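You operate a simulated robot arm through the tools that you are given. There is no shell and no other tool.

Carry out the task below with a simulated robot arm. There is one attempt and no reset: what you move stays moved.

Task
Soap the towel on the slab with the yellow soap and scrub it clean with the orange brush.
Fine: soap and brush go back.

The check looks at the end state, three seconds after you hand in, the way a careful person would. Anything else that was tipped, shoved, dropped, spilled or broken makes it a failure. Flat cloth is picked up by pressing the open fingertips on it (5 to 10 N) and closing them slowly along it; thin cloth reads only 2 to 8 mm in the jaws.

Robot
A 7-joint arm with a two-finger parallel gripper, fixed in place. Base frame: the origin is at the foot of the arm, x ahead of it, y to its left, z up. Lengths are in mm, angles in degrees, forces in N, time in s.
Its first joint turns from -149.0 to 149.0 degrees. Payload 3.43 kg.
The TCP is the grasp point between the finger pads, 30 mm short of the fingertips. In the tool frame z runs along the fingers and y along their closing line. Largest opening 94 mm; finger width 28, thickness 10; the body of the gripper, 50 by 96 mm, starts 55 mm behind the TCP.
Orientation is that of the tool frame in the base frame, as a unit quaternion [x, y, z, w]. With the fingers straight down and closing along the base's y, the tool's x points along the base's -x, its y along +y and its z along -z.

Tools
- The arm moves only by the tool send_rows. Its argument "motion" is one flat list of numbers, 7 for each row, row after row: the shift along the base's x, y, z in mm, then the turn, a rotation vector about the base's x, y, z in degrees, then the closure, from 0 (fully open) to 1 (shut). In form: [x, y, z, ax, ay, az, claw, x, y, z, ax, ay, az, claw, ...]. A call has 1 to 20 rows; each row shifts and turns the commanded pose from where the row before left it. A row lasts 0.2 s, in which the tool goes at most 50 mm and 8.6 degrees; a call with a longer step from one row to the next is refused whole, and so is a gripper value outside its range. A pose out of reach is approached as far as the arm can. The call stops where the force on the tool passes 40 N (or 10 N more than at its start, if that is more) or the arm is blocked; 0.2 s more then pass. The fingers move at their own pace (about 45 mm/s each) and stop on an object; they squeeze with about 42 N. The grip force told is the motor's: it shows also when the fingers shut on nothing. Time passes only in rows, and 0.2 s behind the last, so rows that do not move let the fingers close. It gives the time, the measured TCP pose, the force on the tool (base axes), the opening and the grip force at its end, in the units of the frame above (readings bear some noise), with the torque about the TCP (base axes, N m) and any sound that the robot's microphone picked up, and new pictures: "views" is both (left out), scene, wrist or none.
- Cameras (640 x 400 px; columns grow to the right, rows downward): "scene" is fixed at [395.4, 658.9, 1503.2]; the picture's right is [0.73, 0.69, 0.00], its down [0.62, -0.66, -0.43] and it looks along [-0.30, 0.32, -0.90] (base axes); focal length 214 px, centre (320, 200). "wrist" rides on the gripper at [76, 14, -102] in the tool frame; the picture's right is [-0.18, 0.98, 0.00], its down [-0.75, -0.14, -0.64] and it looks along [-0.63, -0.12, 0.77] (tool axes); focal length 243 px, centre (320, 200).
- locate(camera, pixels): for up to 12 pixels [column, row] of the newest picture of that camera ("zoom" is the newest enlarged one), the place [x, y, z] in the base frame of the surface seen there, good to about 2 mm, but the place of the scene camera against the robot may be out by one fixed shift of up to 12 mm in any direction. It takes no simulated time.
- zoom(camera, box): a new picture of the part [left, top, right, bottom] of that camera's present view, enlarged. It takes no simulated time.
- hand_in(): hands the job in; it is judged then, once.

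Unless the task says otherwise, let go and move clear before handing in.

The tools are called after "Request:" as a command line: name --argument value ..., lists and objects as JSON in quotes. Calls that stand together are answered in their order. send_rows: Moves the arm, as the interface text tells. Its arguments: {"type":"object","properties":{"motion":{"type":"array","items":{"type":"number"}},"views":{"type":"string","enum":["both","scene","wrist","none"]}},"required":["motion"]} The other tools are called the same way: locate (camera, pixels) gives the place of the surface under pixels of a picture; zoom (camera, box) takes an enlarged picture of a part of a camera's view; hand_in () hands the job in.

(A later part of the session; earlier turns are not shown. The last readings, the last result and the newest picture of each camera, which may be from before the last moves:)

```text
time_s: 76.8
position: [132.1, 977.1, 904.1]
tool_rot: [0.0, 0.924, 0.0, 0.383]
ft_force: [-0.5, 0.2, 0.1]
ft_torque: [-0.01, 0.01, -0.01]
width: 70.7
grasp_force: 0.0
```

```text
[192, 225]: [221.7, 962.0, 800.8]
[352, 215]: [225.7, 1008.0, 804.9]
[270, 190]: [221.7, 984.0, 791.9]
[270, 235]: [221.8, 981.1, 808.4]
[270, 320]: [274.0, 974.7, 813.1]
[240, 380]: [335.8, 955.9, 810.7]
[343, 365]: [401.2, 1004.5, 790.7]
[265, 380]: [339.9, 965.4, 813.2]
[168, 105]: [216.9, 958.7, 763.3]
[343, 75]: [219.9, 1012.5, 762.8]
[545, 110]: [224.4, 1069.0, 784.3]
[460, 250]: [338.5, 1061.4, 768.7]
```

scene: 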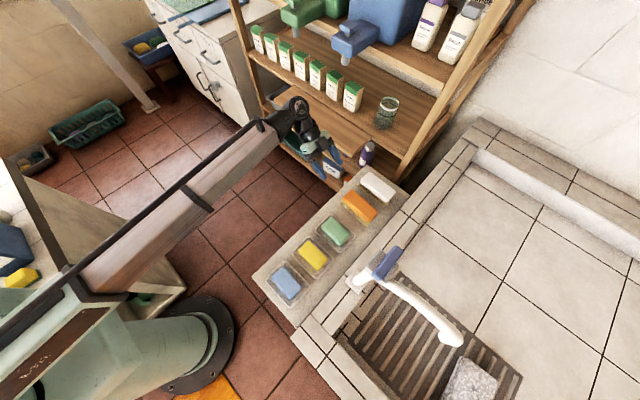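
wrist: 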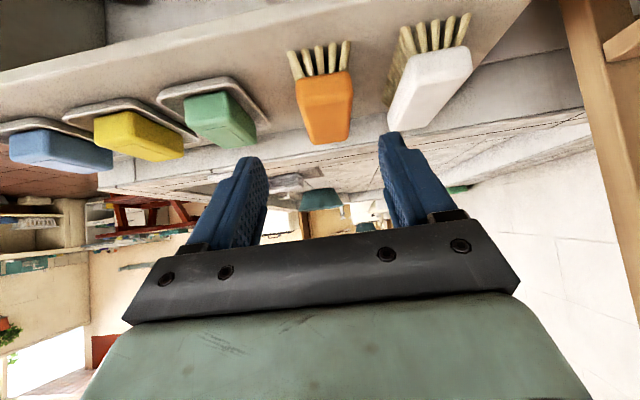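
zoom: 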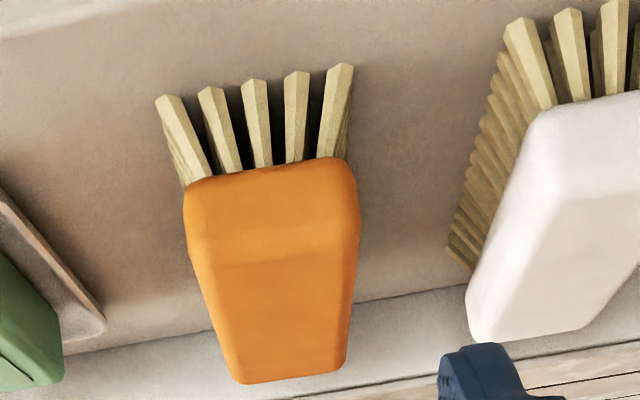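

The brush spans x 221-342 and y≈958-1007 at its middle, top at z 813, yawed about −3°. I'll align to it and descend part-way.

Request:
send_rows --motion '[45.3, 1.7, 0, 0, 0, -1, 0.25, 45.3, 1.7, 0, 0, 0, -1, 0.25, 45.3, 1.7, 0, 0, 0, -1, 0.25, 0, 0, -20, 0, 0, 0, 0.25, 0, 0, -20, 0, 0, 0, 0.25, 0, 0, -20, 0, 0, 0, 0.25, 0, 0, 0, 0, 0, 0, 0.25]'

Request:
zoom --camera "scene" --box '[326, 180, 390, 220]'

Request:
zoom --camera "wrist" --box '[220, 0, 440, 180]'

```text
time_s: 78.4
position: [268.0, 982.4, 845.0]
tool_rot: [0.024, 0.924, -0.01, 0.382]
ft_force: [0.0, 0.7, -0.3]
ft_torque: [0.03, -0.03, -0.04]
width: 70.6
grasp_force: 0.0
```

scene: 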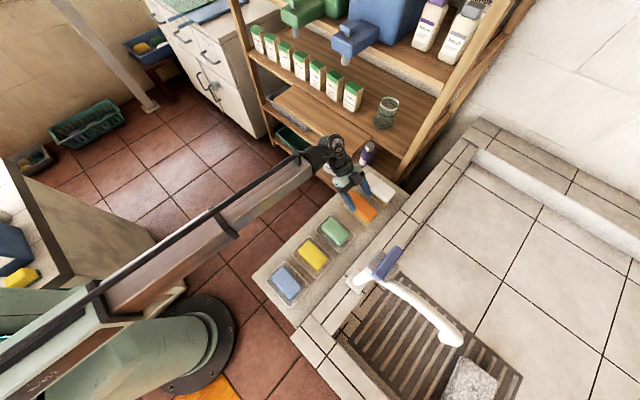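
wrist: 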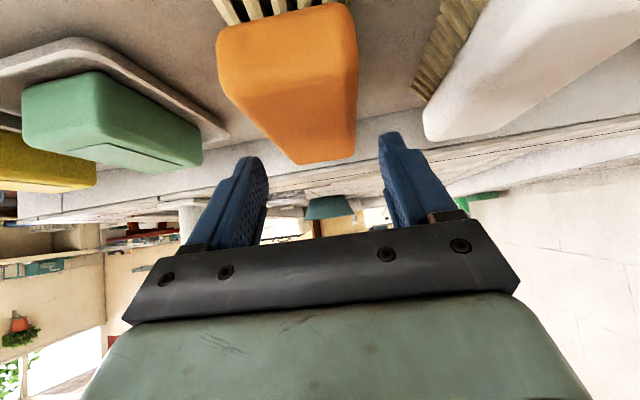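

```text
10.00 times, centred on (358, 200) of scene
```

zoom: 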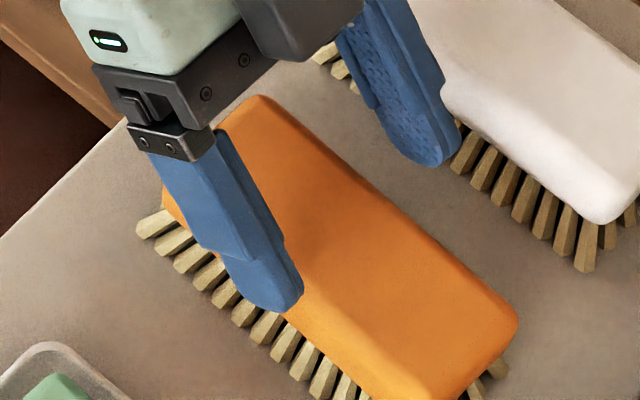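

```text
2.22 times, centred on (330, 90) of wrist
```

zoom: 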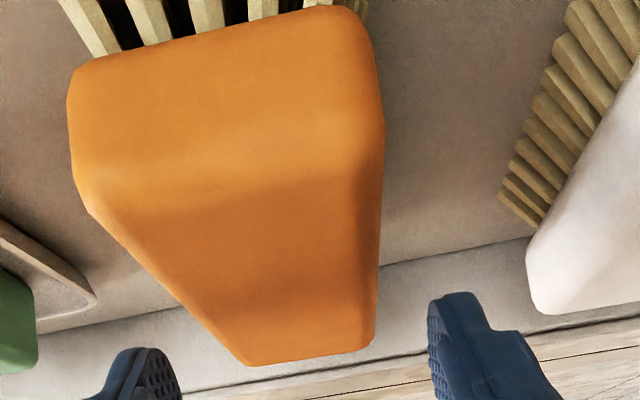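

Request:
locate --camera "wrist" --pixels '[[220, 45], [355, 40], [270, 100], [250, 110], [290, 150], [353, 100], [354, 150], [300, 160], [246, 93], [345, 20], [285, 40], [280, 22]]'

```text
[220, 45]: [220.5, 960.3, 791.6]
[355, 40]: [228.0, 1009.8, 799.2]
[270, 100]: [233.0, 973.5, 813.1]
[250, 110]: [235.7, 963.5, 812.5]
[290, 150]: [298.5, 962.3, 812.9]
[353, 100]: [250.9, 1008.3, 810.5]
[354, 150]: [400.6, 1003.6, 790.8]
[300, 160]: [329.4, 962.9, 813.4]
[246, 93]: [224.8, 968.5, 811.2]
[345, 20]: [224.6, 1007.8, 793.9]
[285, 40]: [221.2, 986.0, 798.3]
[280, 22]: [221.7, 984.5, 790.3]
```

The fingers are centred on the brush. I'll lower to z≈813 and close slowly.

Request:
send_rows --motion '[0, 0.5, -12, 0, 0, 0, 0.25, 0, 0, -10, 0, 0, 0, 0.25, 0, 0, -6, 0, 0, 0, 0.25, 0, 0, -4, 0, 0, 0, 0.25, 0, 0, 0, 0, 0, 0, 0.3, 0, 0, 0, 0, 0, 0, 0.36, 0, 0, 0, 0, 0, 0, 0.42, 0, 0, 0, 0, 0, 0, 0.5, 0, 0, 0, 0, 0, 0, 0.7, 0, 0, 0, 0, 0, 0, 1, 0, 0, 0, 0, 0, 0, 1]'

```text
time_s: 80.8
position: [269.7, 982.8, 812.4]
tool_rot: [0.024, 0.924, -0.01, 0.383]
ft_force: [0.0, -0.7, -0.1]
ft_torque: [0.02, 0.03, 0.0]
width: 58.3
grasp_force: 42.2
```

scene: 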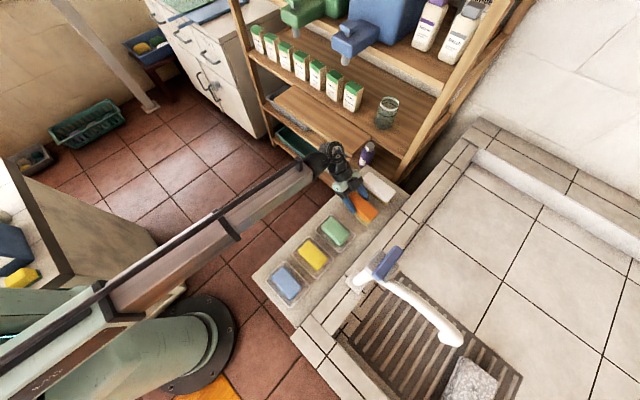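
wrist: 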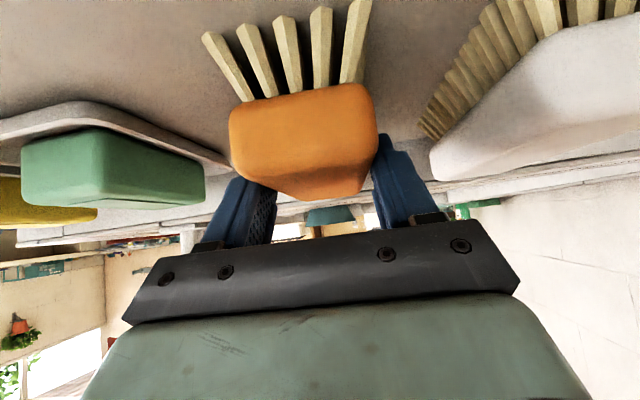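

The brush is gripped at 58.3 mm with 42 N. I'll lift slowly.

Request:
send_rows --motion '[0, 0, 2, 0, 0, 0, 1, 0, 0, 2, 0, 0, 0, 1, 0, 0, 4, 0, 0, 0, 1, 0, 0, 6, 0, 0, 0, 1, 0, 0, 10, 0, 0, 0, 1, 0, 0, 12, 0, 0, 0, 1, 0, 0, 0, 0, 0, 0, 1]'

```text
time_s: 82.4
position: [267.2, 984.1, 848.1]
tool_rot: [0.024, 0.923, -0.01, 0.383]
ft_force: [0.7, -0.3, -0.7]
ft_torque: [0.01, 0.01, 0.02]
width: 58.5
grasp_force: 42.4
```

scene: 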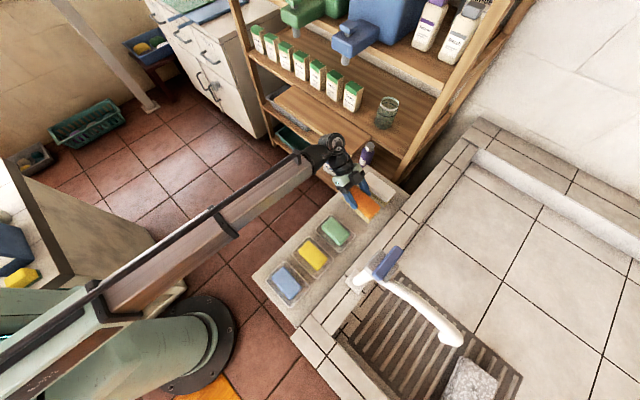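
wrist: 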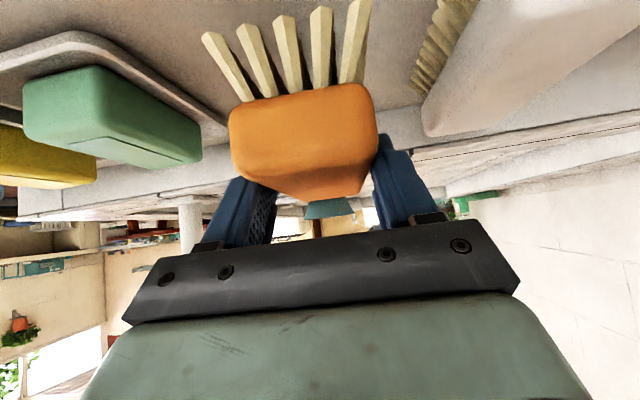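

The brush is up and clear of its neighbours. I'll raise it more and carry it back by the same safe route.

Request:
send_rows --motion '[0, 0, 15, 0, 0, 0, 1, 0, 0, 25, 0, 0, 0, 1, 0, 0, 25, 0, 0, 0, 1, 0, 0, 25, 0, 0, 0, 1, -3, -14, 4, 0, 0, 0, 1, -6.2, -27.4, 4, 0, 0, 0, 1, -6.2, -27.4, 4, 0, 0, 0, 1, -6.2, -27.4, 4, 0, 0, 0, 1, -6.2, -27.4, 4, 0, 0, 0, 1, -6.2, -27.4, 4, 0, 0, 0, 1, -6.2, -27.4, 4, 0, 0, 0, 1, -6.2, -27.4, 4, 0, 0, 0, 1, -6.2, -27.4, 4, 0, 0, 0, 1, -6.2, -27.4, 4, 0, 0, 0, 1, -6.2, -27.4, 4, 0, 0, 0, 1, -6.2, -27.4, 4, 0, 0, 0, 1, -6.2, -27.4, 4, 0, 0, 0, 1, -6.2, -27.4, 4, 0, 0, 0, 1, -3, -14, 0, 0, 0, 0, 1, 0, 0, 0, 0, 0, 0, 1]' --views "wrist"

Request:
send_rows --motion '[14, -6.5, 2, 0, 0, 2, 1, 28, -13.3, 3.75, 0, 0, 3.8, 1, 28, -13.3, 3.75, 0, 0, 3.8, 1, 28, -13.3, 3.75, 0, 0, 3.8, 1, 28, -13.3, 3.75, 0, 0, 3.8, 1, 28, -13.3, 3.75, 0, 0, 3.8, 1, 28, -13.3, 3.75, 0, 0, 3.8, 1, 28, -13.3, 3.75, 0, 0, 3.8, 1, 28, -13.3, 3.75, 0, 0, 3.8, 1, 28, -13.3, 3.75, 0, 0, 3.8, 1, 28, -13.3, 3.75, 0, 0, 3.8, 1, 28, -13.3, 3.75, 0, 0, 3.8, 1, 18, -8, 2, 0, 0, 1.2, 1, 0, 0, 0, 0, 0, 0, 1]' --views "both"

```text
time_s: 86.6
position: [180.4, 600.3, 995.5]
tool_rot: [0.024, 0.924, -0.01, 0.383]
ft_force: [0.0, -0.3, -1.3]
ft_torque: [0.0, 0.01, -0.02]
width: 58.4
grasp_force: 42.2
```

wrist: 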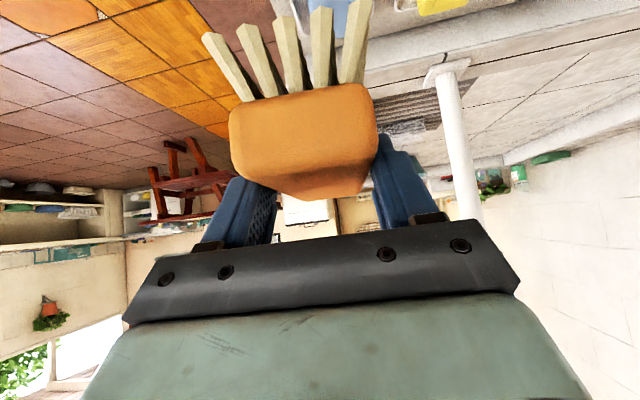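

```text
time_s: 89.6
position: [522.9, 437.7, 1040.4]
tool_rot: [-0.331, 0.862, 0.137, 0.357]
ft_force: [-0.7, 0.2, -0.9]
ft_torque: [-0.02, 0.0, -0.03]
width: 58.0
grasp_force: 42.1
```

scene: 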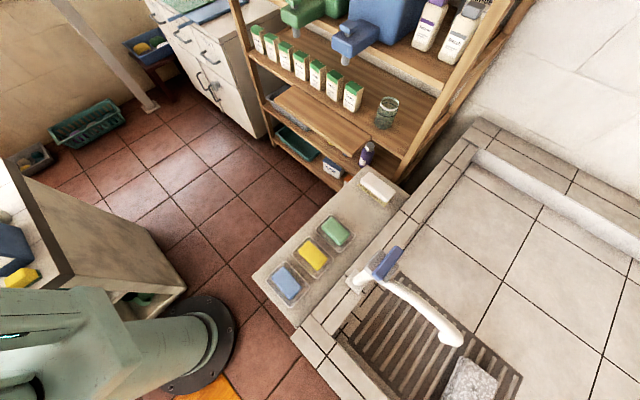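
wrist: 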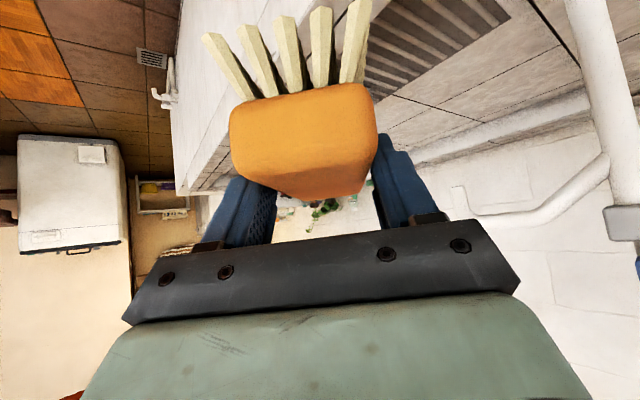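

The brush is steady with its bristles down, tips about 52 mm below the TCP. I'll bring it to hover above the towel, keeping its rear end clear of the basin wall.

Request:
send_rows --motion '[14, 10, 0, 0, 0, 0, 1, 27, 20, 0, 0, 0, 0, 1, 27, 20, 0, 0, 0, 0, 1, 27, 20, 0, 0, 0, 0, 1, 27, 20, 0, 0, 0, 0, 1, 27, 20, 0, 0, 0, 0, 1, 14, 10, 0, 0, 0, 0, 1, 12.7, 14.4, -15.5, 0, 0, 0, 1, 12.7, 14.4, -15.5, 0, 0, 0, 1, 12.7, 14.4, -15.5, 0, 0, 0, 1, 12.7, 14.4, -15.5, 0, 0, 0, 1, 12.7, 14.4, -15.5, 0, 0, 0, 1, 12.7, 14.4, -15.5, 0, 0, 0, 1, 12.7, 14.4, -15.5, 0, 0, 0, 1, 12.7, 14.4, -15.5, 0, 0, 0, 1, 12.7, 14.4, -15.5, 0, 0, 0, 1, 12.7, 14.4, -15.5, 0, 0, 0, 1, 12.7, 14.4, -15.5, 0, 0, 0, 1, 0, 0, 0, 0, 0, 0, 1]'

```text
time_s: 93.6
position: [823.3, 716.9, 870.3]
tool_rot: [-0.331, 0.862, 0.138, 0.357]
ft_force: [-0.4, 0.5, -1.2]
ft_torque: [-0.02, -0.01, 0.01]
width: 58.2
grasp_force: 42.5
```

scene: 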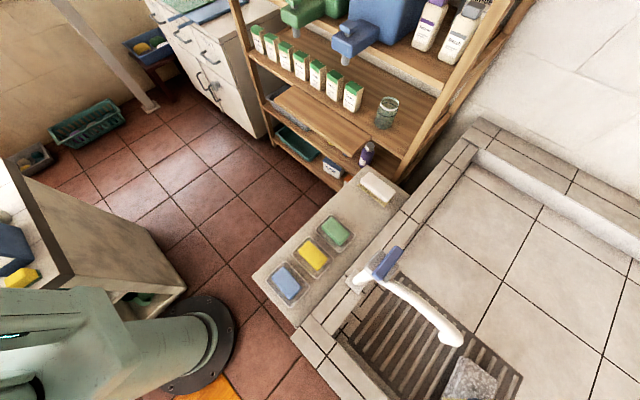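
wrist: 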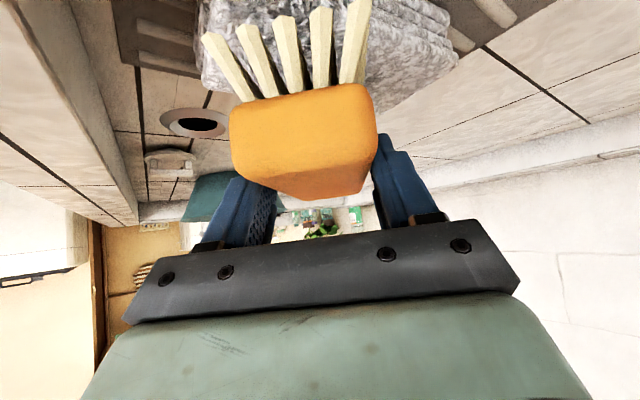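

Hovering with the bristle tips about 27 mm above the cloth. I'll lower until the bristles touch lightly.

Request:
send_rows --motion '[0, 0, -10, 0, 0, 0, 1, 0, 0, -10, 0, 0, 0, 1, 0, 0, -4, 0, 0, 0, 1, 0, 0, -2, 0, 0, 0, 1, 0, 0, -2, 0, 0, 0, 1, 0, 0, 0, 0, 0, 0, 1]' --views "none"

```text
time_s: 95.0
position: [823.8, 715.5, 843.4]
tool_rot: [-0.332, 0.862, 0.138, 0.359]
ft_force: [-1.6, -0.5, 10.9]
ft_torque: [-0.22, -0.18, -0.04]
width: 58.4
grasp_force: 42.3
```

The bristles press with about 12 N. I'll ease up slightly and make the first scrubbing stroke, out and back.

Request:
send_rows --motion '[0, 5, 0.6, 0, 0, 0, 1, 0, 12, 0, 0, 0, 0, 1, 0, 12, 0, 0, 0, 0, 1, 0, 12, 0, 0, 0, 0, 1, 0, 12, 0, 0, 0, 0, 1, 0, 12, 0, 0, 0, 0, 1, 0, 10, 0, 0, 0, 0, 1, 0, 0, 0, 0, 0, 0, 1]' --views "wrist"

Request:
zoom --camera "wrist" --box '[40, 0, 480, 200]'

```text
time_s: 96.8
position: [824.4, 791.2, 843.8]
tool_rot: [-0.331, 0.862, 0.137, 0.358]
ft_force: [-0.1, -2.4, 6.4]
ft_torque: [-0.06, -0.27, -0.08]
width: 58.7
grasp_force: 42.1
```

wrist: 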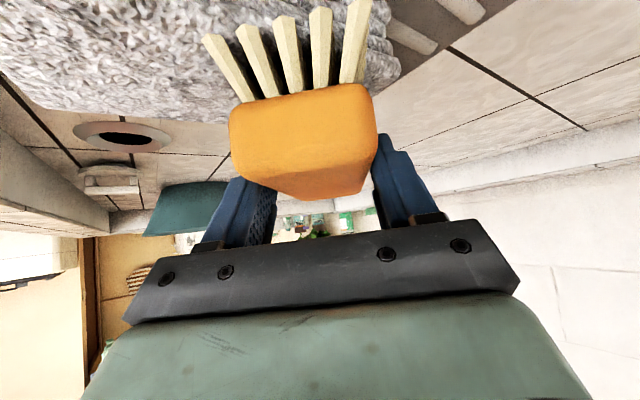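

```text
1.45 times, centred on (260, 100) of wrist
```

zoom: 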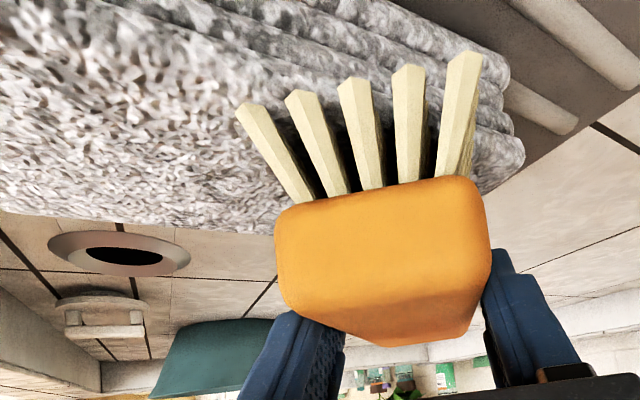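

Contact is steady at 7-8 N and the towel stays in place. I'll scrub back along the high-x side, then out again a little further over.

Request:
send_rows --motion '[10, 0, 0, 0, 0, 0, 1, 10, 0, 0, 0, 0, 0, 1, 0, -12, 0, 0, 0, 0, 1, 0, -13, 0, 0, 0, 0, 1, 0, -13, 0, 0, 0, 0, 1, 0, -13, 0, 0, 0, 0, 1, 0, -13, 0, 0, 0, 0, 1, 0, -13, 0, 0, 0, 0, 1, 0, -5, 0, 0, 0, 0, 1, 9, 0, 0, 0, 0, 0, 1, 9, 0, 0, 0, 0, 0, 1, 0, 0, 0, 0, 0, 0, 1]' --views "none"

Request:
send_rows --motion '[0, 12, 0, 0, 0, 0, 1, 0, 13, 0, 0, 0, 0, 1, 0, 13, 0, 0, 0, 0, 1, 0, 13, 0, 0, 0, 0, 1, 0, 13, 0, 0, 0, 0, 1, 0, 13, 0, 0, 0, 0, 1, 0, 5, 0, 0, 0, 0, 1, 0, 0, 0, 0, 0, 0, 1]' --views "wrist"

```text
time_s: 99.4
position: [862.0, 709.3, 843.0]
tool_rot: [-0.331, 0.862, 0.137, 0.358]
ft_force: [-2.3, -1.8, 5.2]
ft_torque: [-0.11, 0.1, -0.01]
width: 58.6
grasp_force: 42.3
```

```text
time_s: 101.2
position: [862.3, 790.8, 843.9]
tool_rot: [-0.331, 0.862, 0.138, 0.358]
ft_force: [1.1, -4.3, 9.2]
ft_torque: [-0.32, 0.05, 0.01]
width: 58.2
grasp_force: 42.0
```

wrist: 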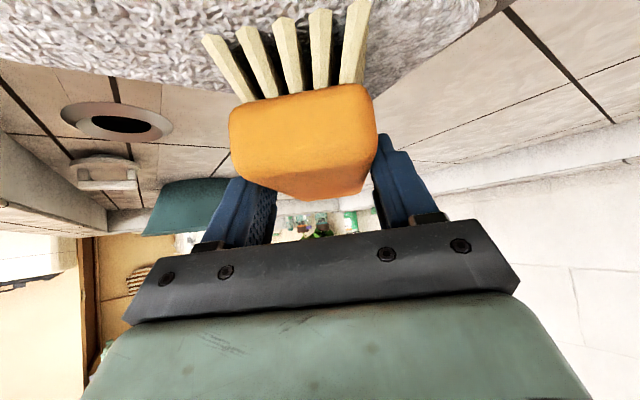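

The brush holds its position. Next is the low-x side: shift across and stroke back, then a middle pass.

Request:
send_rows --motion '[-12, 0, 0, 0, 0, 0, 1, -12, 2, 0, 0, 0, 0, 1, -12, 2, 0, 0, 0, 0, 1, -12, 4, 0, 0, 0, 0, 1, -10, 2, 0, 0, 0, 0, 1, 0, -12, 0, 0, 0, 0, 1, 0, -13, 0, 0, 0, 0, 1, 0, -13, 0, 0, 0, 0, 1, 0, -13, 0, 0, 0, 0, 1, 0, -13, 0, 0, 0, 0, 1, 0, -13, 0, 0, 0, 0, 1, 0, -11, 0, 0, 0, 0, 1, 0, 0, 0, 0, 0, 0, 1]' --views "none"

Request:
send_rows --motion '[10, 0, 0, 0, 0, 0, 1, 10, 0, 0, 0, 0, 0, 1, 0, 12, 0, 0, 0, 0, 1, 0, 13, 0, 0, 0, 0, 1, 0, 13, 0, 0, 0, 0, 1, 0, 13, 0, 0, 0, 0, 1, 0, 13, 0, 0, 0, 0, 1, 0, 13, 0, 0, 0, 0, 1, 0, -12, 0, 0, 0, 0, 1, 0, -13, 0, 0, 0, 0, 1, 0, -13, 0, 0, 0, 0, 1, 0, -13, 0, 0, 0, 0, 1, 0, -13, 0, 0, 0, 0, 1, 0, -13, 0, 0, 0, 0, 1, 0, 0, 0, 0, 0, 0, 1]' --views "wrist"

```text
time_s: 104.0
position: [805.0, 712.8, 843.0]
tool_rot: [-0.33, 0.863, 0.137, 0.357]
ft_force: [-1.3, 1.4, 7.1]
ft_torque: [0.16, -0.13, 0.05]
width: 58.5
grasp_force: 42.2
```

```text
time_s: 107.2
position: [824.5, 713.6, 844.2]
tool_rot: [-0.331, 0.862, 0.137, 0.358]
ft_force: [-0.9, 2.4, 8.5]
ft_torque: [0.12, 0.07, -0.02]
width: 58.3
grasp_force: 42.1
```

wrist: 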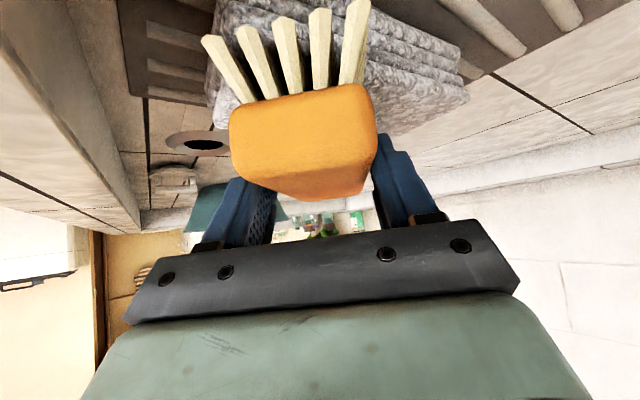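

I've made several full passes with steady contact. I'll lift off and inspect the towel for remaining stains.

Request:
send_rows --motion '[-5, -5, 15, 0, 0, 0, 1, -22, -20, 30, 0, 0, 0, 1, -22, -20, 30, 0, 0, 0, 1, -22, -20, 30, 0, 0, 0, 1, -22, -20, 20, 0, 0, 0, 1, 0, 0, 0, 0, 0, 0, 1]'

Request:
zoom --camera "wrist" --box '[230, 0, 460, 140]'

Request:
zoom --camera "scene" --box '[400, 320, 540, 400]'

```text
time_s: 108.6
position: [731.9, 628.0, 964.6]
tool_rot: [-0.331, 0.863, 0.137, 0.357]
ft_force: [0.2, -0.9, -1.1]
ft_torque: [0.01, 0.01, 0.03]
width: 58.4
grasp_force: 41.8
```

scene: 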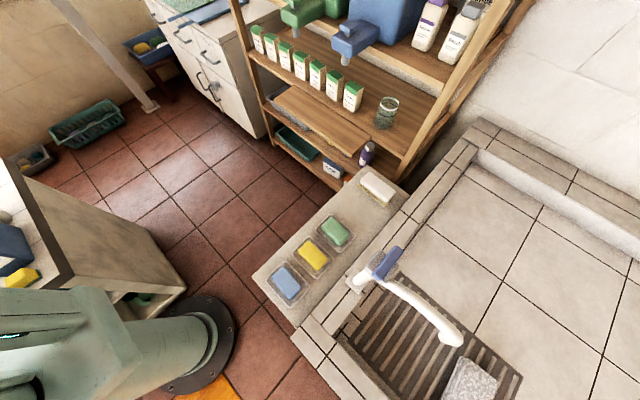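
wrist: 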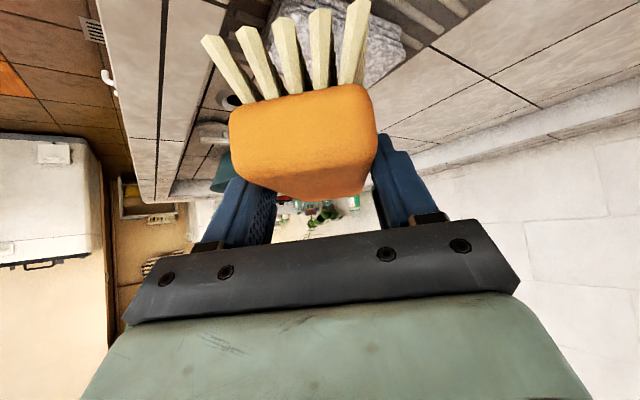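

```text
2.78 times, centred on (345, 70) of wrist
```

zoom: 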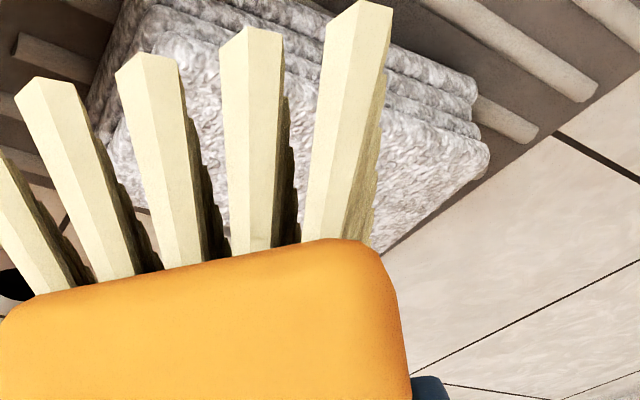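

```text
4.57 times, centred on (470, 360) of scene
```

zoom: 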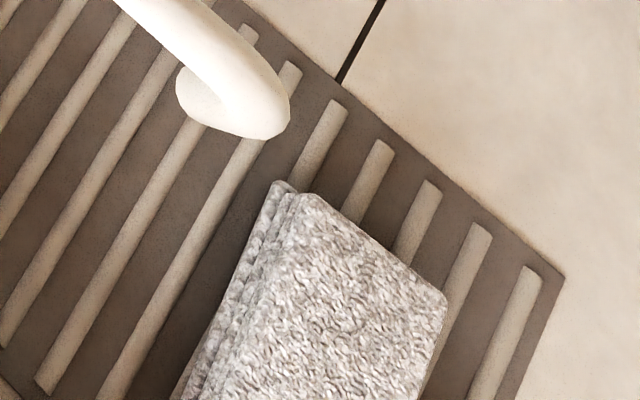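

The dark spot seen by the scene camera is gone, but the brush hides part of the towel. I'll sidestep for a full view.

Request:
send_rows --motion '[20, -22, 5, 0, 0, 0, 1, 27, -30, 5, 0, 0, 0, 1, 27, -30, 5, 0, 0, 0, 1, 0, 0, 0, 0, 0, 0, 1]' --views "wrist"

```text
time_s: 109.6
position: [807.7, 546.9, 984.9]
tool_rot: [-0.332, 0.862, 0.138, 0.358]
ft_force: [0.6, 1.6, -0.5]
ft_torque: [0.02, 0.01, -0.03]
width: 58.5
grasp_force: 41.8
```

wrist: 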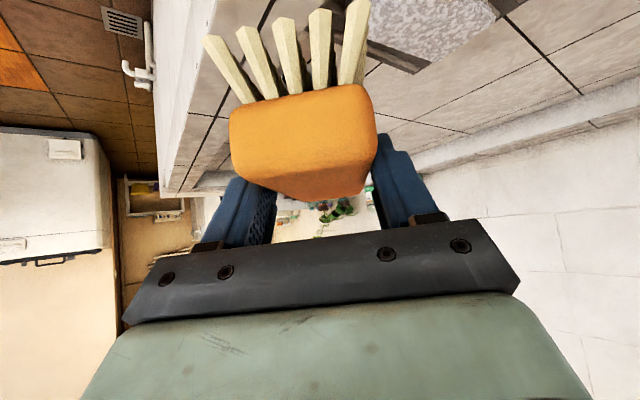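

The towel is at the top edge now (430,20). I'll back off to bring it fully into view.

Request:
send_rows --motion '[-30, -27, 0, 0, 0, 0, 1, -35, -32, 0, 0, 0, 0, 1, -35, -32, 0, 0, 0, 0, 1, 0, 0, 0, 0, 0, 0, 1]' --views "wrist"

Request:
zoom --camera "wrist" --box '[350, 0, 520, 110]'

```text
time_s: 110.6
position: [704.7, 458.0, 983.7]
tool_rot: [-0.33, 0.863, 0.136, 0.358]
ft_force: [0.2, 0.4, -0.6]
ft_torque: [-0.02, 0.01, 0.0]
width: 58.7
grasp_force: 42.3
```

wrist: 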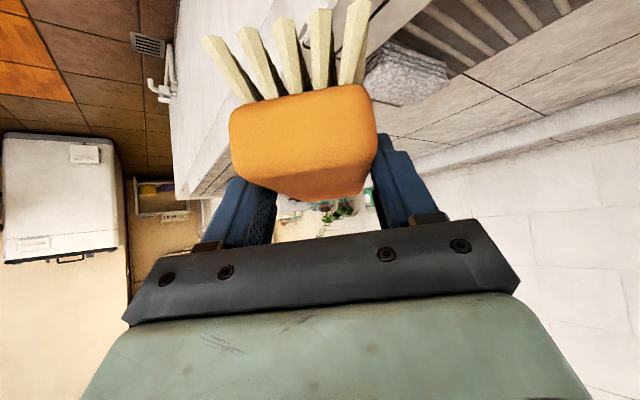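

```text
3.64 times, centred on (435, 55) of wrist
```

zoom: 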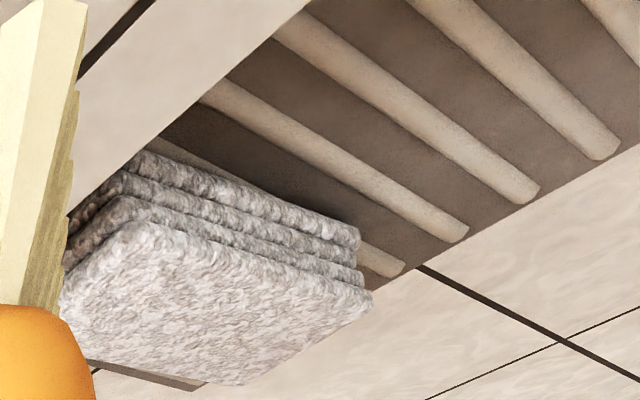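

The top looks uniformly pale with no stains at zoom (60-370, 200-380). To be thorough I'll do one more scrub round and see whether anything changes.

Request:
send_rows --motion '[3, 15, 0, 0, 0, 0, 1, 4.5, 28, -3, 0, 0, 0, 1, 4.5, 28, -3, 0, 0, 0, 1, 4.5, 28, -3, 0, 0, 0, 1, 4.5, 28, -3, 0, 0, 0, 1, 4, 28, -3, 0, 0, 0, 1, 2, 17, 0, 0, 0, 0, 1, 15.3, 14.7, -17.5, 0, 0, 0, 1, 15.3, 14.7, -17.5, 0, 0, 0, 1, 15.3, 14.7, -17.5, 0, 0, 0, 1, 15.3, 14.7, -17.5, 0, 0, 0, 1, 15.3, 14.7, -17.5, 0, 0, 0, 1, 15.3, 14.7, -17.5, 0, 0, 0, 1, 0, 0, -10, 0, 0, 0, 1, 0, 0, -6, 0, 0, 0, 1, 0, 0, -4, 0, 0, 0, 1, 0, 0, 0, 0, 0, 0, 1]' --views "none"

```text
time_s: 114.2
position: [824.1, 714.8, 842.8]
tool_rot: [-0.331, 0.862, 0.137, 0.358]
ft_force: [0.1, -0.3, 1.8]
ft_torque: [-0.12, 0.07, -0.01]
width: 58.5
grasp_force: 42.0
```

Only light contact so far, about 3 N. I'll press 0.8 mm more and run another full set of strokes.

Request:
send_rows --motion '[0, 0, -0.8, 0, 0, 0, 1, 0, 12, 0, 0, 0, 0, 1, 0, 13, 0, 0, 0, 0, 1, 0, 13, 0, 0, 0, 0, 1, 0, 13, 0, 0, 0, 0, 1, 0, 13, 0, 0, 0, 0, 1, 0, 12, 0, 0, 0, 0, 1, 10, 0, 0, 0, 0, 0, 1, 10, 0, 0, 0, 0, 0, 1, 10, 0, 0, 0, 0, 0, 1, 8, 0, 0, 0, 0, 0, 1, 0, 0, 0, 0, 0, 0, 1]' --views "none"

Request:
send_rows --motion '[0, -13, 0, 0, 0, 0, 1, 0, -13, 0, 0, 0, 0, 1, 0, -13, 0, 0, 0, 0, 1, 0, -13, 0, 0, 0, 0, 1, 0, -13, 0, 0, 0, 0, 1, 0, -13, 0, 0, 0, 0, 1, -10, 0, 0, 0, 0, 0, 1, -10, 0, 0, 0, 0, 0, 1, 0, 13, 0, 0, 0, 0, 1, 0, 13, 0, 0, 0, 0, 1, 0, 13, 0, 0, 0, 0, 1, 0, 13, 0, 0, 0, 0, 1, 0, 13, 0, 0, 0, 0, 1, 0, 13, 0, 0, 0, 0, 1, 0, 0, 0, 0, 0, 0, 1]' --views "none"

Request:
send_rows --motion '[-13, 2, 0, 0, 0, 0, 1, -13, 2, 0, 0, 0, 0, 1, -12, 4, 0, 0, 0, 0, 1, 0, -13, 0, 0, 0, 0, 1, 0, -13, 0, 0, 0, 0, 1, 0, -13, 0, 0, 0, 0, 1, 0, -13, 0, 0, 0, 0, 1, 0, -13, 0, 0, 0, 0, 1, 0, -13, 0, 0, 0, 0, 1, 0, -8, 0, 0, 0, 0, 1, 0, 0, 0, 0, 0, 0, 1]' --views "both"

```text
time_s: 116.8
position: [861.8, 790.3, 843.0]
tool_rot: [-0.331, 0.862, 0.138, 0.358]
ft_force: [-6.2, -0.4, 15.7]
ft_torque: [-0.18, 0.63, -0.09]
width: 58.3
grasp_force: 42.4
```

```text
time_s: 120.0
position: [840.8, 790.7, 843.2]
tool_rot: [-0.333, 0.862, 0.138, 0.357]
ft_force: [-1.1, -0.1, -0.7]
ft_torque: [-0.01, 0.02, 0.03]
width: 58.3
grasp_force: 41.6
```

```text
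time_s: 122.4
position: [803.3, 712.4, 843.7]
tool_rot: [-0.331, 0.863, 0.137, 0.357]
ft_force: [-1.1, 2.0, 5.8]
ft_torque: [0.1, -0.15, 0.06]
width: 58.4
grasp_force: 41.2
```

scene: 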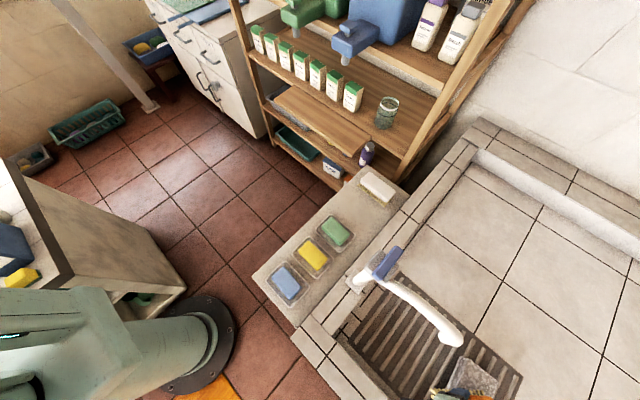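
wrist: 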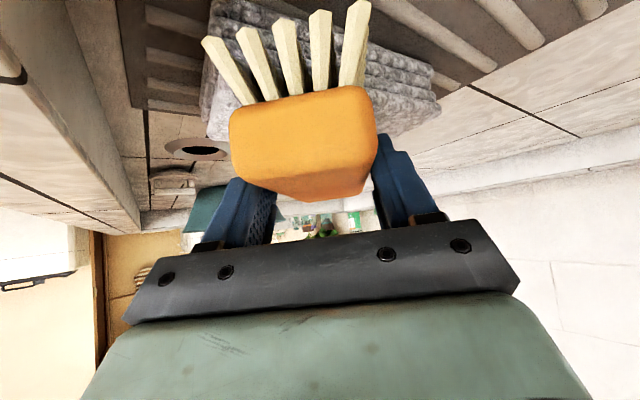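

The second round is done. I'll lift off, sidestep and inspect again.

Request:
send_rows --motion '[0, 0, 15, 0, 0, 0, 1, -5, -20, 30, 0, 0, 0, 1, -5, -35, 30, 0, 0, 0, 1, -5, -35, 30, 0, 0, 0, 1, -15, -35, 20, 0, 0, 0, 1, -15, -35, 10, 0, 0, 0, 1, -15, -30, 0, 0, 0, 0, 1, -15, -30, 0, 0, 0, 0, 1, 0, 0, 0, 0, 0, 0, 1]'

Request:
zoom --camera "wrist" --box '[350, 0, 520, 110]'

Request:
zoom --camera "scene" --box '[400, 320, 540, 400]'

```text
time_s: 124.4
position: [729.8, 494.3, 978.5]
tool_rot: [-0.331, 0.862, 0.137, 0.358]
ft_force: [0.5, 0.2, -1.2]
ft_torque: [0.0, -0.01, 0.0]
width: 58.2
grasp_force: 42.0
```

scene: 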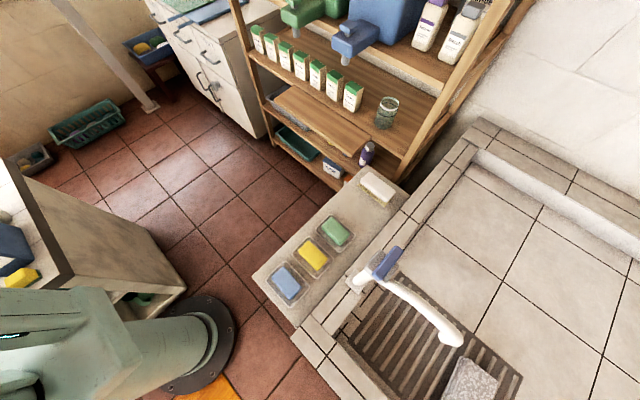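
wrist: 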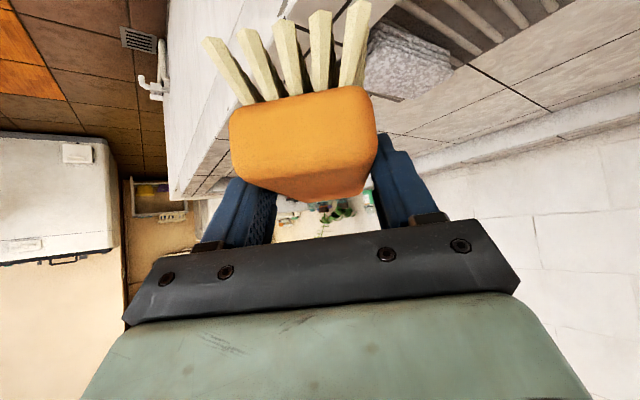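

```text
3.64 times, centred on (435, 55) of wrist
```

zoom: 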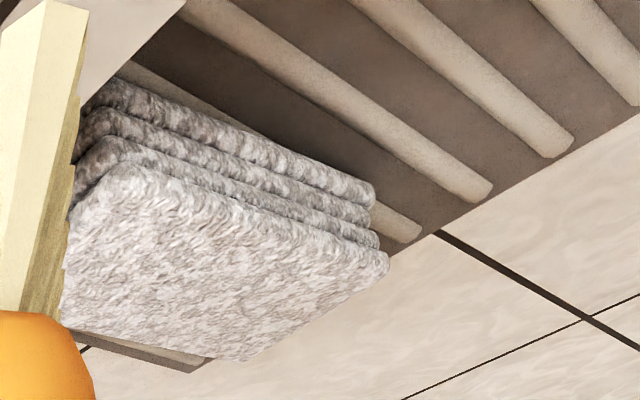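

```text
4.57 times, centred on (470, 360) of scene
```

zoom: 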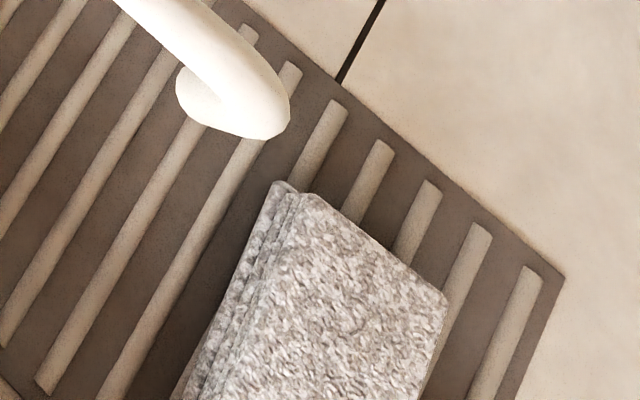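

The towel is evenly clean, its stack undisturbed. Now I'll carry the brush back to its place by the same route.

Request:
send_rows --motion '[-13, -3, 4, 0, 0, 0, 1, -26, -6.8, 8.4, 0, 0, 0, 1, -26, -6.8, 8.4, 0, 0, 0, 1, -26, -6.8, 8.4, 0, 0, 0, 1, -26, -6.8, 8.4, 0, 0, 0, 1, -26, -6.8, 8.4, 0, 0, 0, 1, -26, -6.8, 8.4, 0, 0, 0, 1, -26, -6.8, 8.4, 0, 0, 0, 1, -14, -3.5, 4, 0, 0, 0, 1, 0, 0, 0, 0, 0, 0, 1]' --views "none"

Request:
send_rows --motion '[-14, 6.5, -2, 0, 0, -2, 1, -28, 13.3, -3.75, 0, 0, -3.8, 1, -28, 13.3, -3.75, 0, 0, -3.8, 1, -28, 13.3, -3.75, 0, 0, -3.8, 1, -28, 13.3, -3.75, 0, 0, -3.8, 1, -28, 13.3, -3.75, 0, 0, -3.8, 1, -28, 13.3, -3.75, 0, 0, -3.8, 1, -28, 13.3, -3.75, 0, 0, -3.8, 1, -28, 13.3, -3.75, 0, 0, -3.8, 1, -28, 13.3, -3.75, 0, 0, -3.8, 1, -28, 13.3, -3.75, 0, 0, -3.8, 1, -28, 13.3, -3.75, 0, 0, -3.8, 1, -18, 8, -2, 0, 0, -1.2, 1, 0, 0, 0, 0, 0, 0, 1]' --views "both"

```text
time_s: 126.6
position: [520.2, 441.1, 1044.2]
tool_rot: [-0.331, 0.862, 0.137, 0.358]
ft_force: [-0.5, 0.0, -1.8]
ft_torque: [0.0, 0.01, -0.01]
width: 58.4
grasp_force: 42.6
```

```text
time_s: 129.6
position: [178.3, 600.9, 997.0]
tool_rot: [0.025, 0.924, -0.01, 0.382]
ft_force: [-0.5, -0.2, -1.3]
ft_torque: [0.05, 0.05, 0.02]
width: 58.4
grasp_force: 42.4
```

scene: 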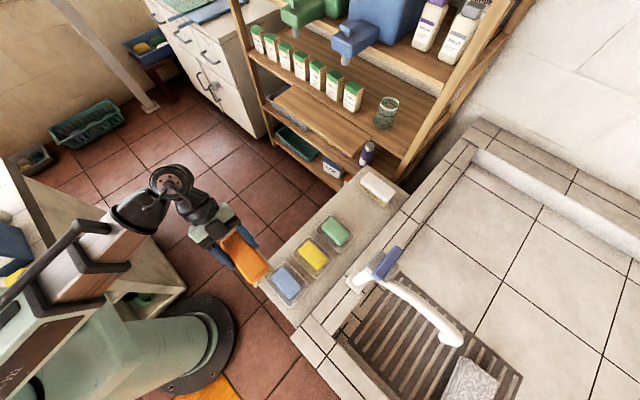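
wrist: 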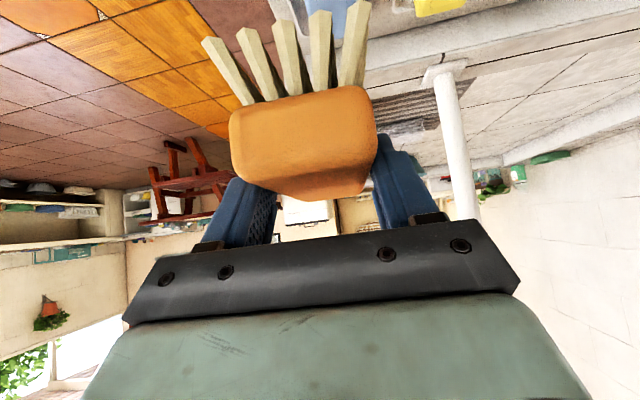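

The brush sits as it did on the way out. I'll carry it over its spot, staying well above the soaps.

Request:
send_rows --motion '[3, 14, 0, 0, 0, 0, 1, 6.5, 27.3, -3, 0, 0, 0, 1, 6.5, 27.3, -3, 0, 0, 0, 1, 6.5, 27.3, -3, 0, 0, 0, 1, 6.5, 27.3, -3, 0, 0, 0, 1, 6.5, 27.3, -3, 0, 0, 0, 1, 6.5, 27.3, -3, 0, 0, 0, 1, 6.5, 27.3, -3, 0, 0, 0, 1, 6.5, 27.3, -3, 0, 0, 0, 1, 6.5, 27.3, -3, 0, 0, 0, 1, 6.5, 27.3, -3, 0, 0, 0, 1, 6.5, 27.3, -3, 0, 0, 0, 1, 6.5, 27.3, -3, 0, 0, 0, 1, 6.5, 27.3, -3, 0, 0, 0, 1, 3, 13, 0, 0, 0, 0, 1, 0, 0, -25, 0, 0, 0, 1, 0, 0, -25, 0, 0, 0, 1, 0, 0, -25, 0, 0, 0, 1, 0, 0, -15, 0, 0, 0, 1, 0, 0, 0, 0, 0, 0, 1]'

```text
time_s: 133.8
position: [269.7, 980.2, 866.9]
tool_rot: [0.024, 0.923, -0.009, 0.383]
ft_force: [0.4, 0.8, -1.3]
ft_torque: [-0.02, -0.01, 0.0]
width: 58.5
grasp_force: 41.9
```

scene: 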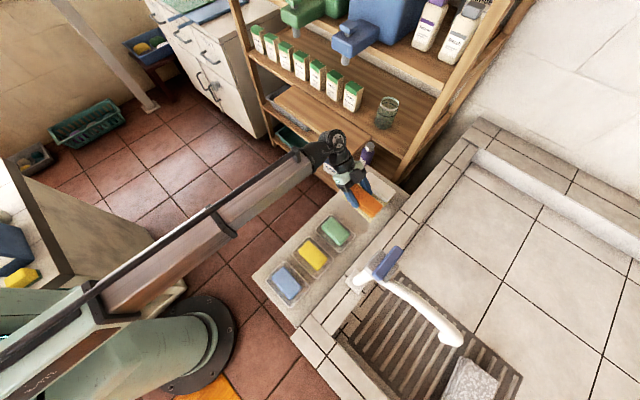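
wrist: 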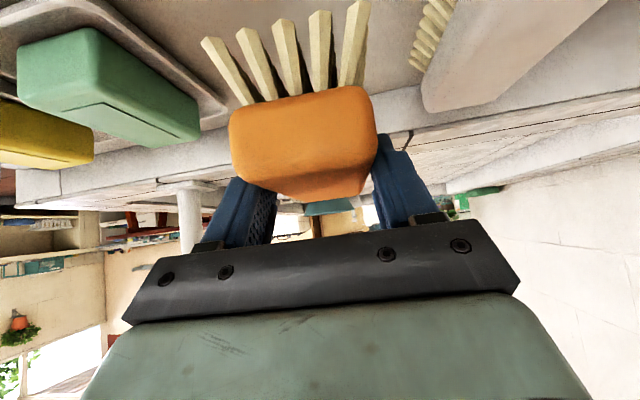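

I'm above the brush's spot and 2.5 mm short in y. I'll correct that and lower gently until the bristles touch the ledge.

Request:
send_rows --motion '[0, 2.5, -15, 0, 0, 0, 1, 0, 0, -18, 0, 0, 0, 1, 0, 0, -12, 0, 0, 0, 1, 0, 0, -5, 0, 0, 0, 1, 0, 0, -2, 0, 0, 0, 1, 0, 0, 0, 0, 0, 0, 1]' --views "wrist"

```text
time_s: 135.2
position: [270.7, 984.1, 816.8]
tool_rot: [0.025, 0.923, -0.011, 0.383]
ft_force: [0.0, -0.5, -1.6]
ft_torque: [0.02, 0.03, 0.0]
width: 58.7
grasp_force: 42.0
```

wrist: 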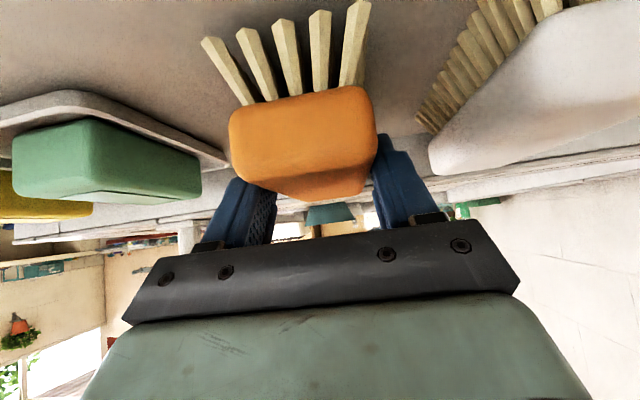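

Request:
send_rows --motion '[0, 0, -1.5, 0, 0, 0, 1, 0, 0, -1, 0, 0, 0, 1, 0, 0, -1, 0, 0, 0, 1, 0, 0, 0, 0, 0, 0, 1]' --views "none"

```text
time_s: 136.2
position: [271.3, 983.6, 814.6]
tool_rot: [0.025, 0.924, -0.01, 0.382]
ft_force: [-0.1, 0.4, -0.6]
ft_torque: [-0.01, 0.03, 0.0]
width: 58.3
grasp_force: 41.8
```

Still hardly any contact. I'll lower another 1.5 mm in small steps.

Request:
send_rows --motion '[0, 0, -0.8, 0, 0, 0, 1, 0, 0, -0.8, 0, 0, 0, 1, 0, 0, 0, 0, 0, 0, 1]' --views "none"

```text
time_s: 137.0
position: [270.1, 984.8, 813.2]
tool_rot: [0.024, 0.923, -0.01, 0.383]
ft_force: [0.2, 1.1, -1.4]
ft_torque: [-0.03, 0.02, 0.02]
width: 58.2
grasp_force: 41.3
```

Request:
send_rows --motion '[0, 0, -0.8, 0, 0, 0, 1, 0, 0, -0.8, 0, 0, 0, 1, 0, 0, 0, 0, 0, 0, 1]' --views "none"

```text
time_s: 137.8
position: [271.3, 984.4, 812.5]
tool_rot: [0.023, 0.923, -0.009, 0.384]
ft_force: [-3.5, -0.5, 8.0]
ft_torque: [-0.16, -0.62, -0.08]
width: 58.4
grasp_force: 41.7
```

The bristles are on the ledge (+8 N). I'll ease up a touch and open the fingers slowly to 70 mm, keeping clear of the white brush.

Request:
send_rows --motion '[0, 0, 0.6, 0, 0, 0, 0.9, 0, 0, 0, 0, 0, 0, 0.42, 0, 0, 0, 0, 0, 0, 0.36, 0, 0, 0, 0, 0, 0, 0.3, 0, 0, 0, 0, 0, 0, 0.25, 0, 0, 0, 0, 0, 0, 0.25]' --views "wrist"

```text
time_s: 139.2
position: [271.1, 984.5, 811.9]
tool_rot: [0.025, 0.924, -0.011, 0.382]
ft_force: [-0.4, 0.4, -0.5]
ft_torque: [0.0, 0.03, 0.0]
width: 70.5
grasp_force: 0.0
```

wrist: 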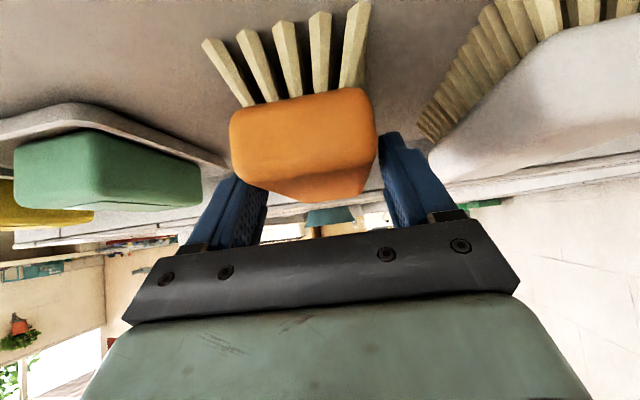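

The brush is released and standing on its bristles. I'll rise straight up, then back away to a clear pose.

Request:
send_rows --motion '[0, 0, 5, 0, 0, 0, 0.25, 0, 0, 10, 0, 0, 0, 0.25, 0, 0, 20, 0, 0, 0, 0.25, 0, 0, 30, 0, 0, 0, 0.25, 0, 0, 35, 0, 0, 0, 0.25, -30, -20, 20, 0, 0, 0, 0.25, -40, -20, 10, 0, 0, 0, 0.25, -40, -20, 10, 0, 0, 0, 0.25, -40, -20, 10, 0, 0, 0, 0.25, -20, -40, 0, 0, 0, 0, 0.2, 0, -45, 0, 0, 0, 0, 0, 0, -45, 0, 0, 0, 0, 0, 0, -45, 0, 0, 0, 0, 0, 0, 0, 0, 0, 0, 0, 0]'

Request:
zoom --camera "scene" --box '[240, 150, 440, 320]'

Request:
zoom --camera "scene" --box '[326, 180, 390, 220]'

Request:
zoom --camera "scene" --box '[400, 320, 540, 400]'

```text
time_s: 142.2
position: [101.2, 729.7, 962.9]
tool_rot: [0.024, 0.924, -0.01, 0.382]
ft_force: [0.4, 0.4, -0.2]
ft_torque: [-0.02, 0.01, -0.02]
width: 94.0
grasp_force: 0.0
```

scene: 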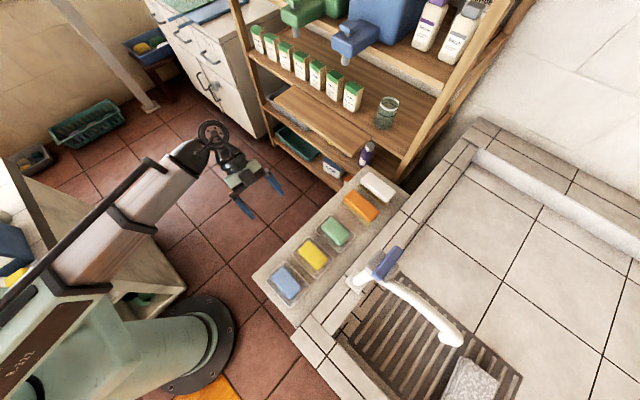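
wrist: 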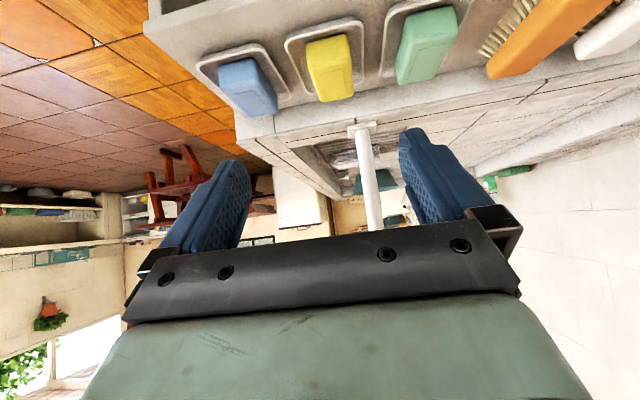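

```text
2.35 times, centred on (340, 235) of scene
```

zoom: 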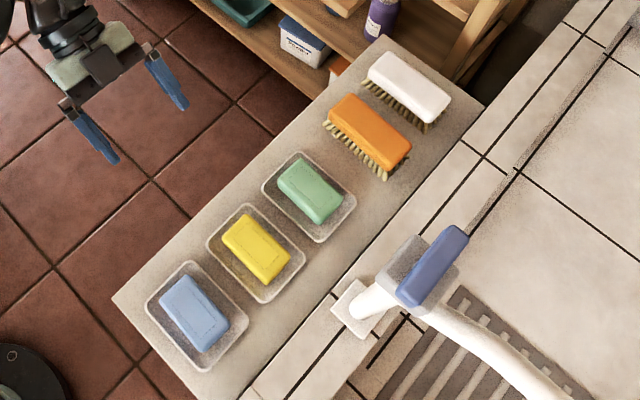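

```text
10.00 times, centred on (358, 200) of scene
```

zoom: 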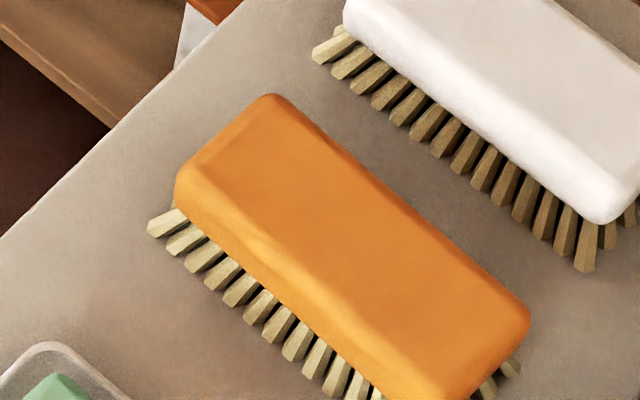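

```text
4.57 times, centred on (470, 360) of scene
```

zoom: 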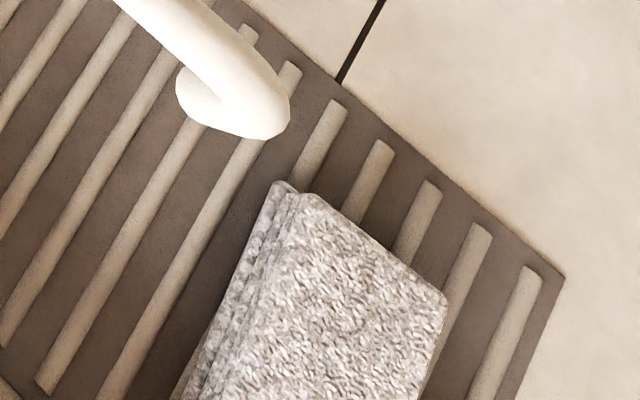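

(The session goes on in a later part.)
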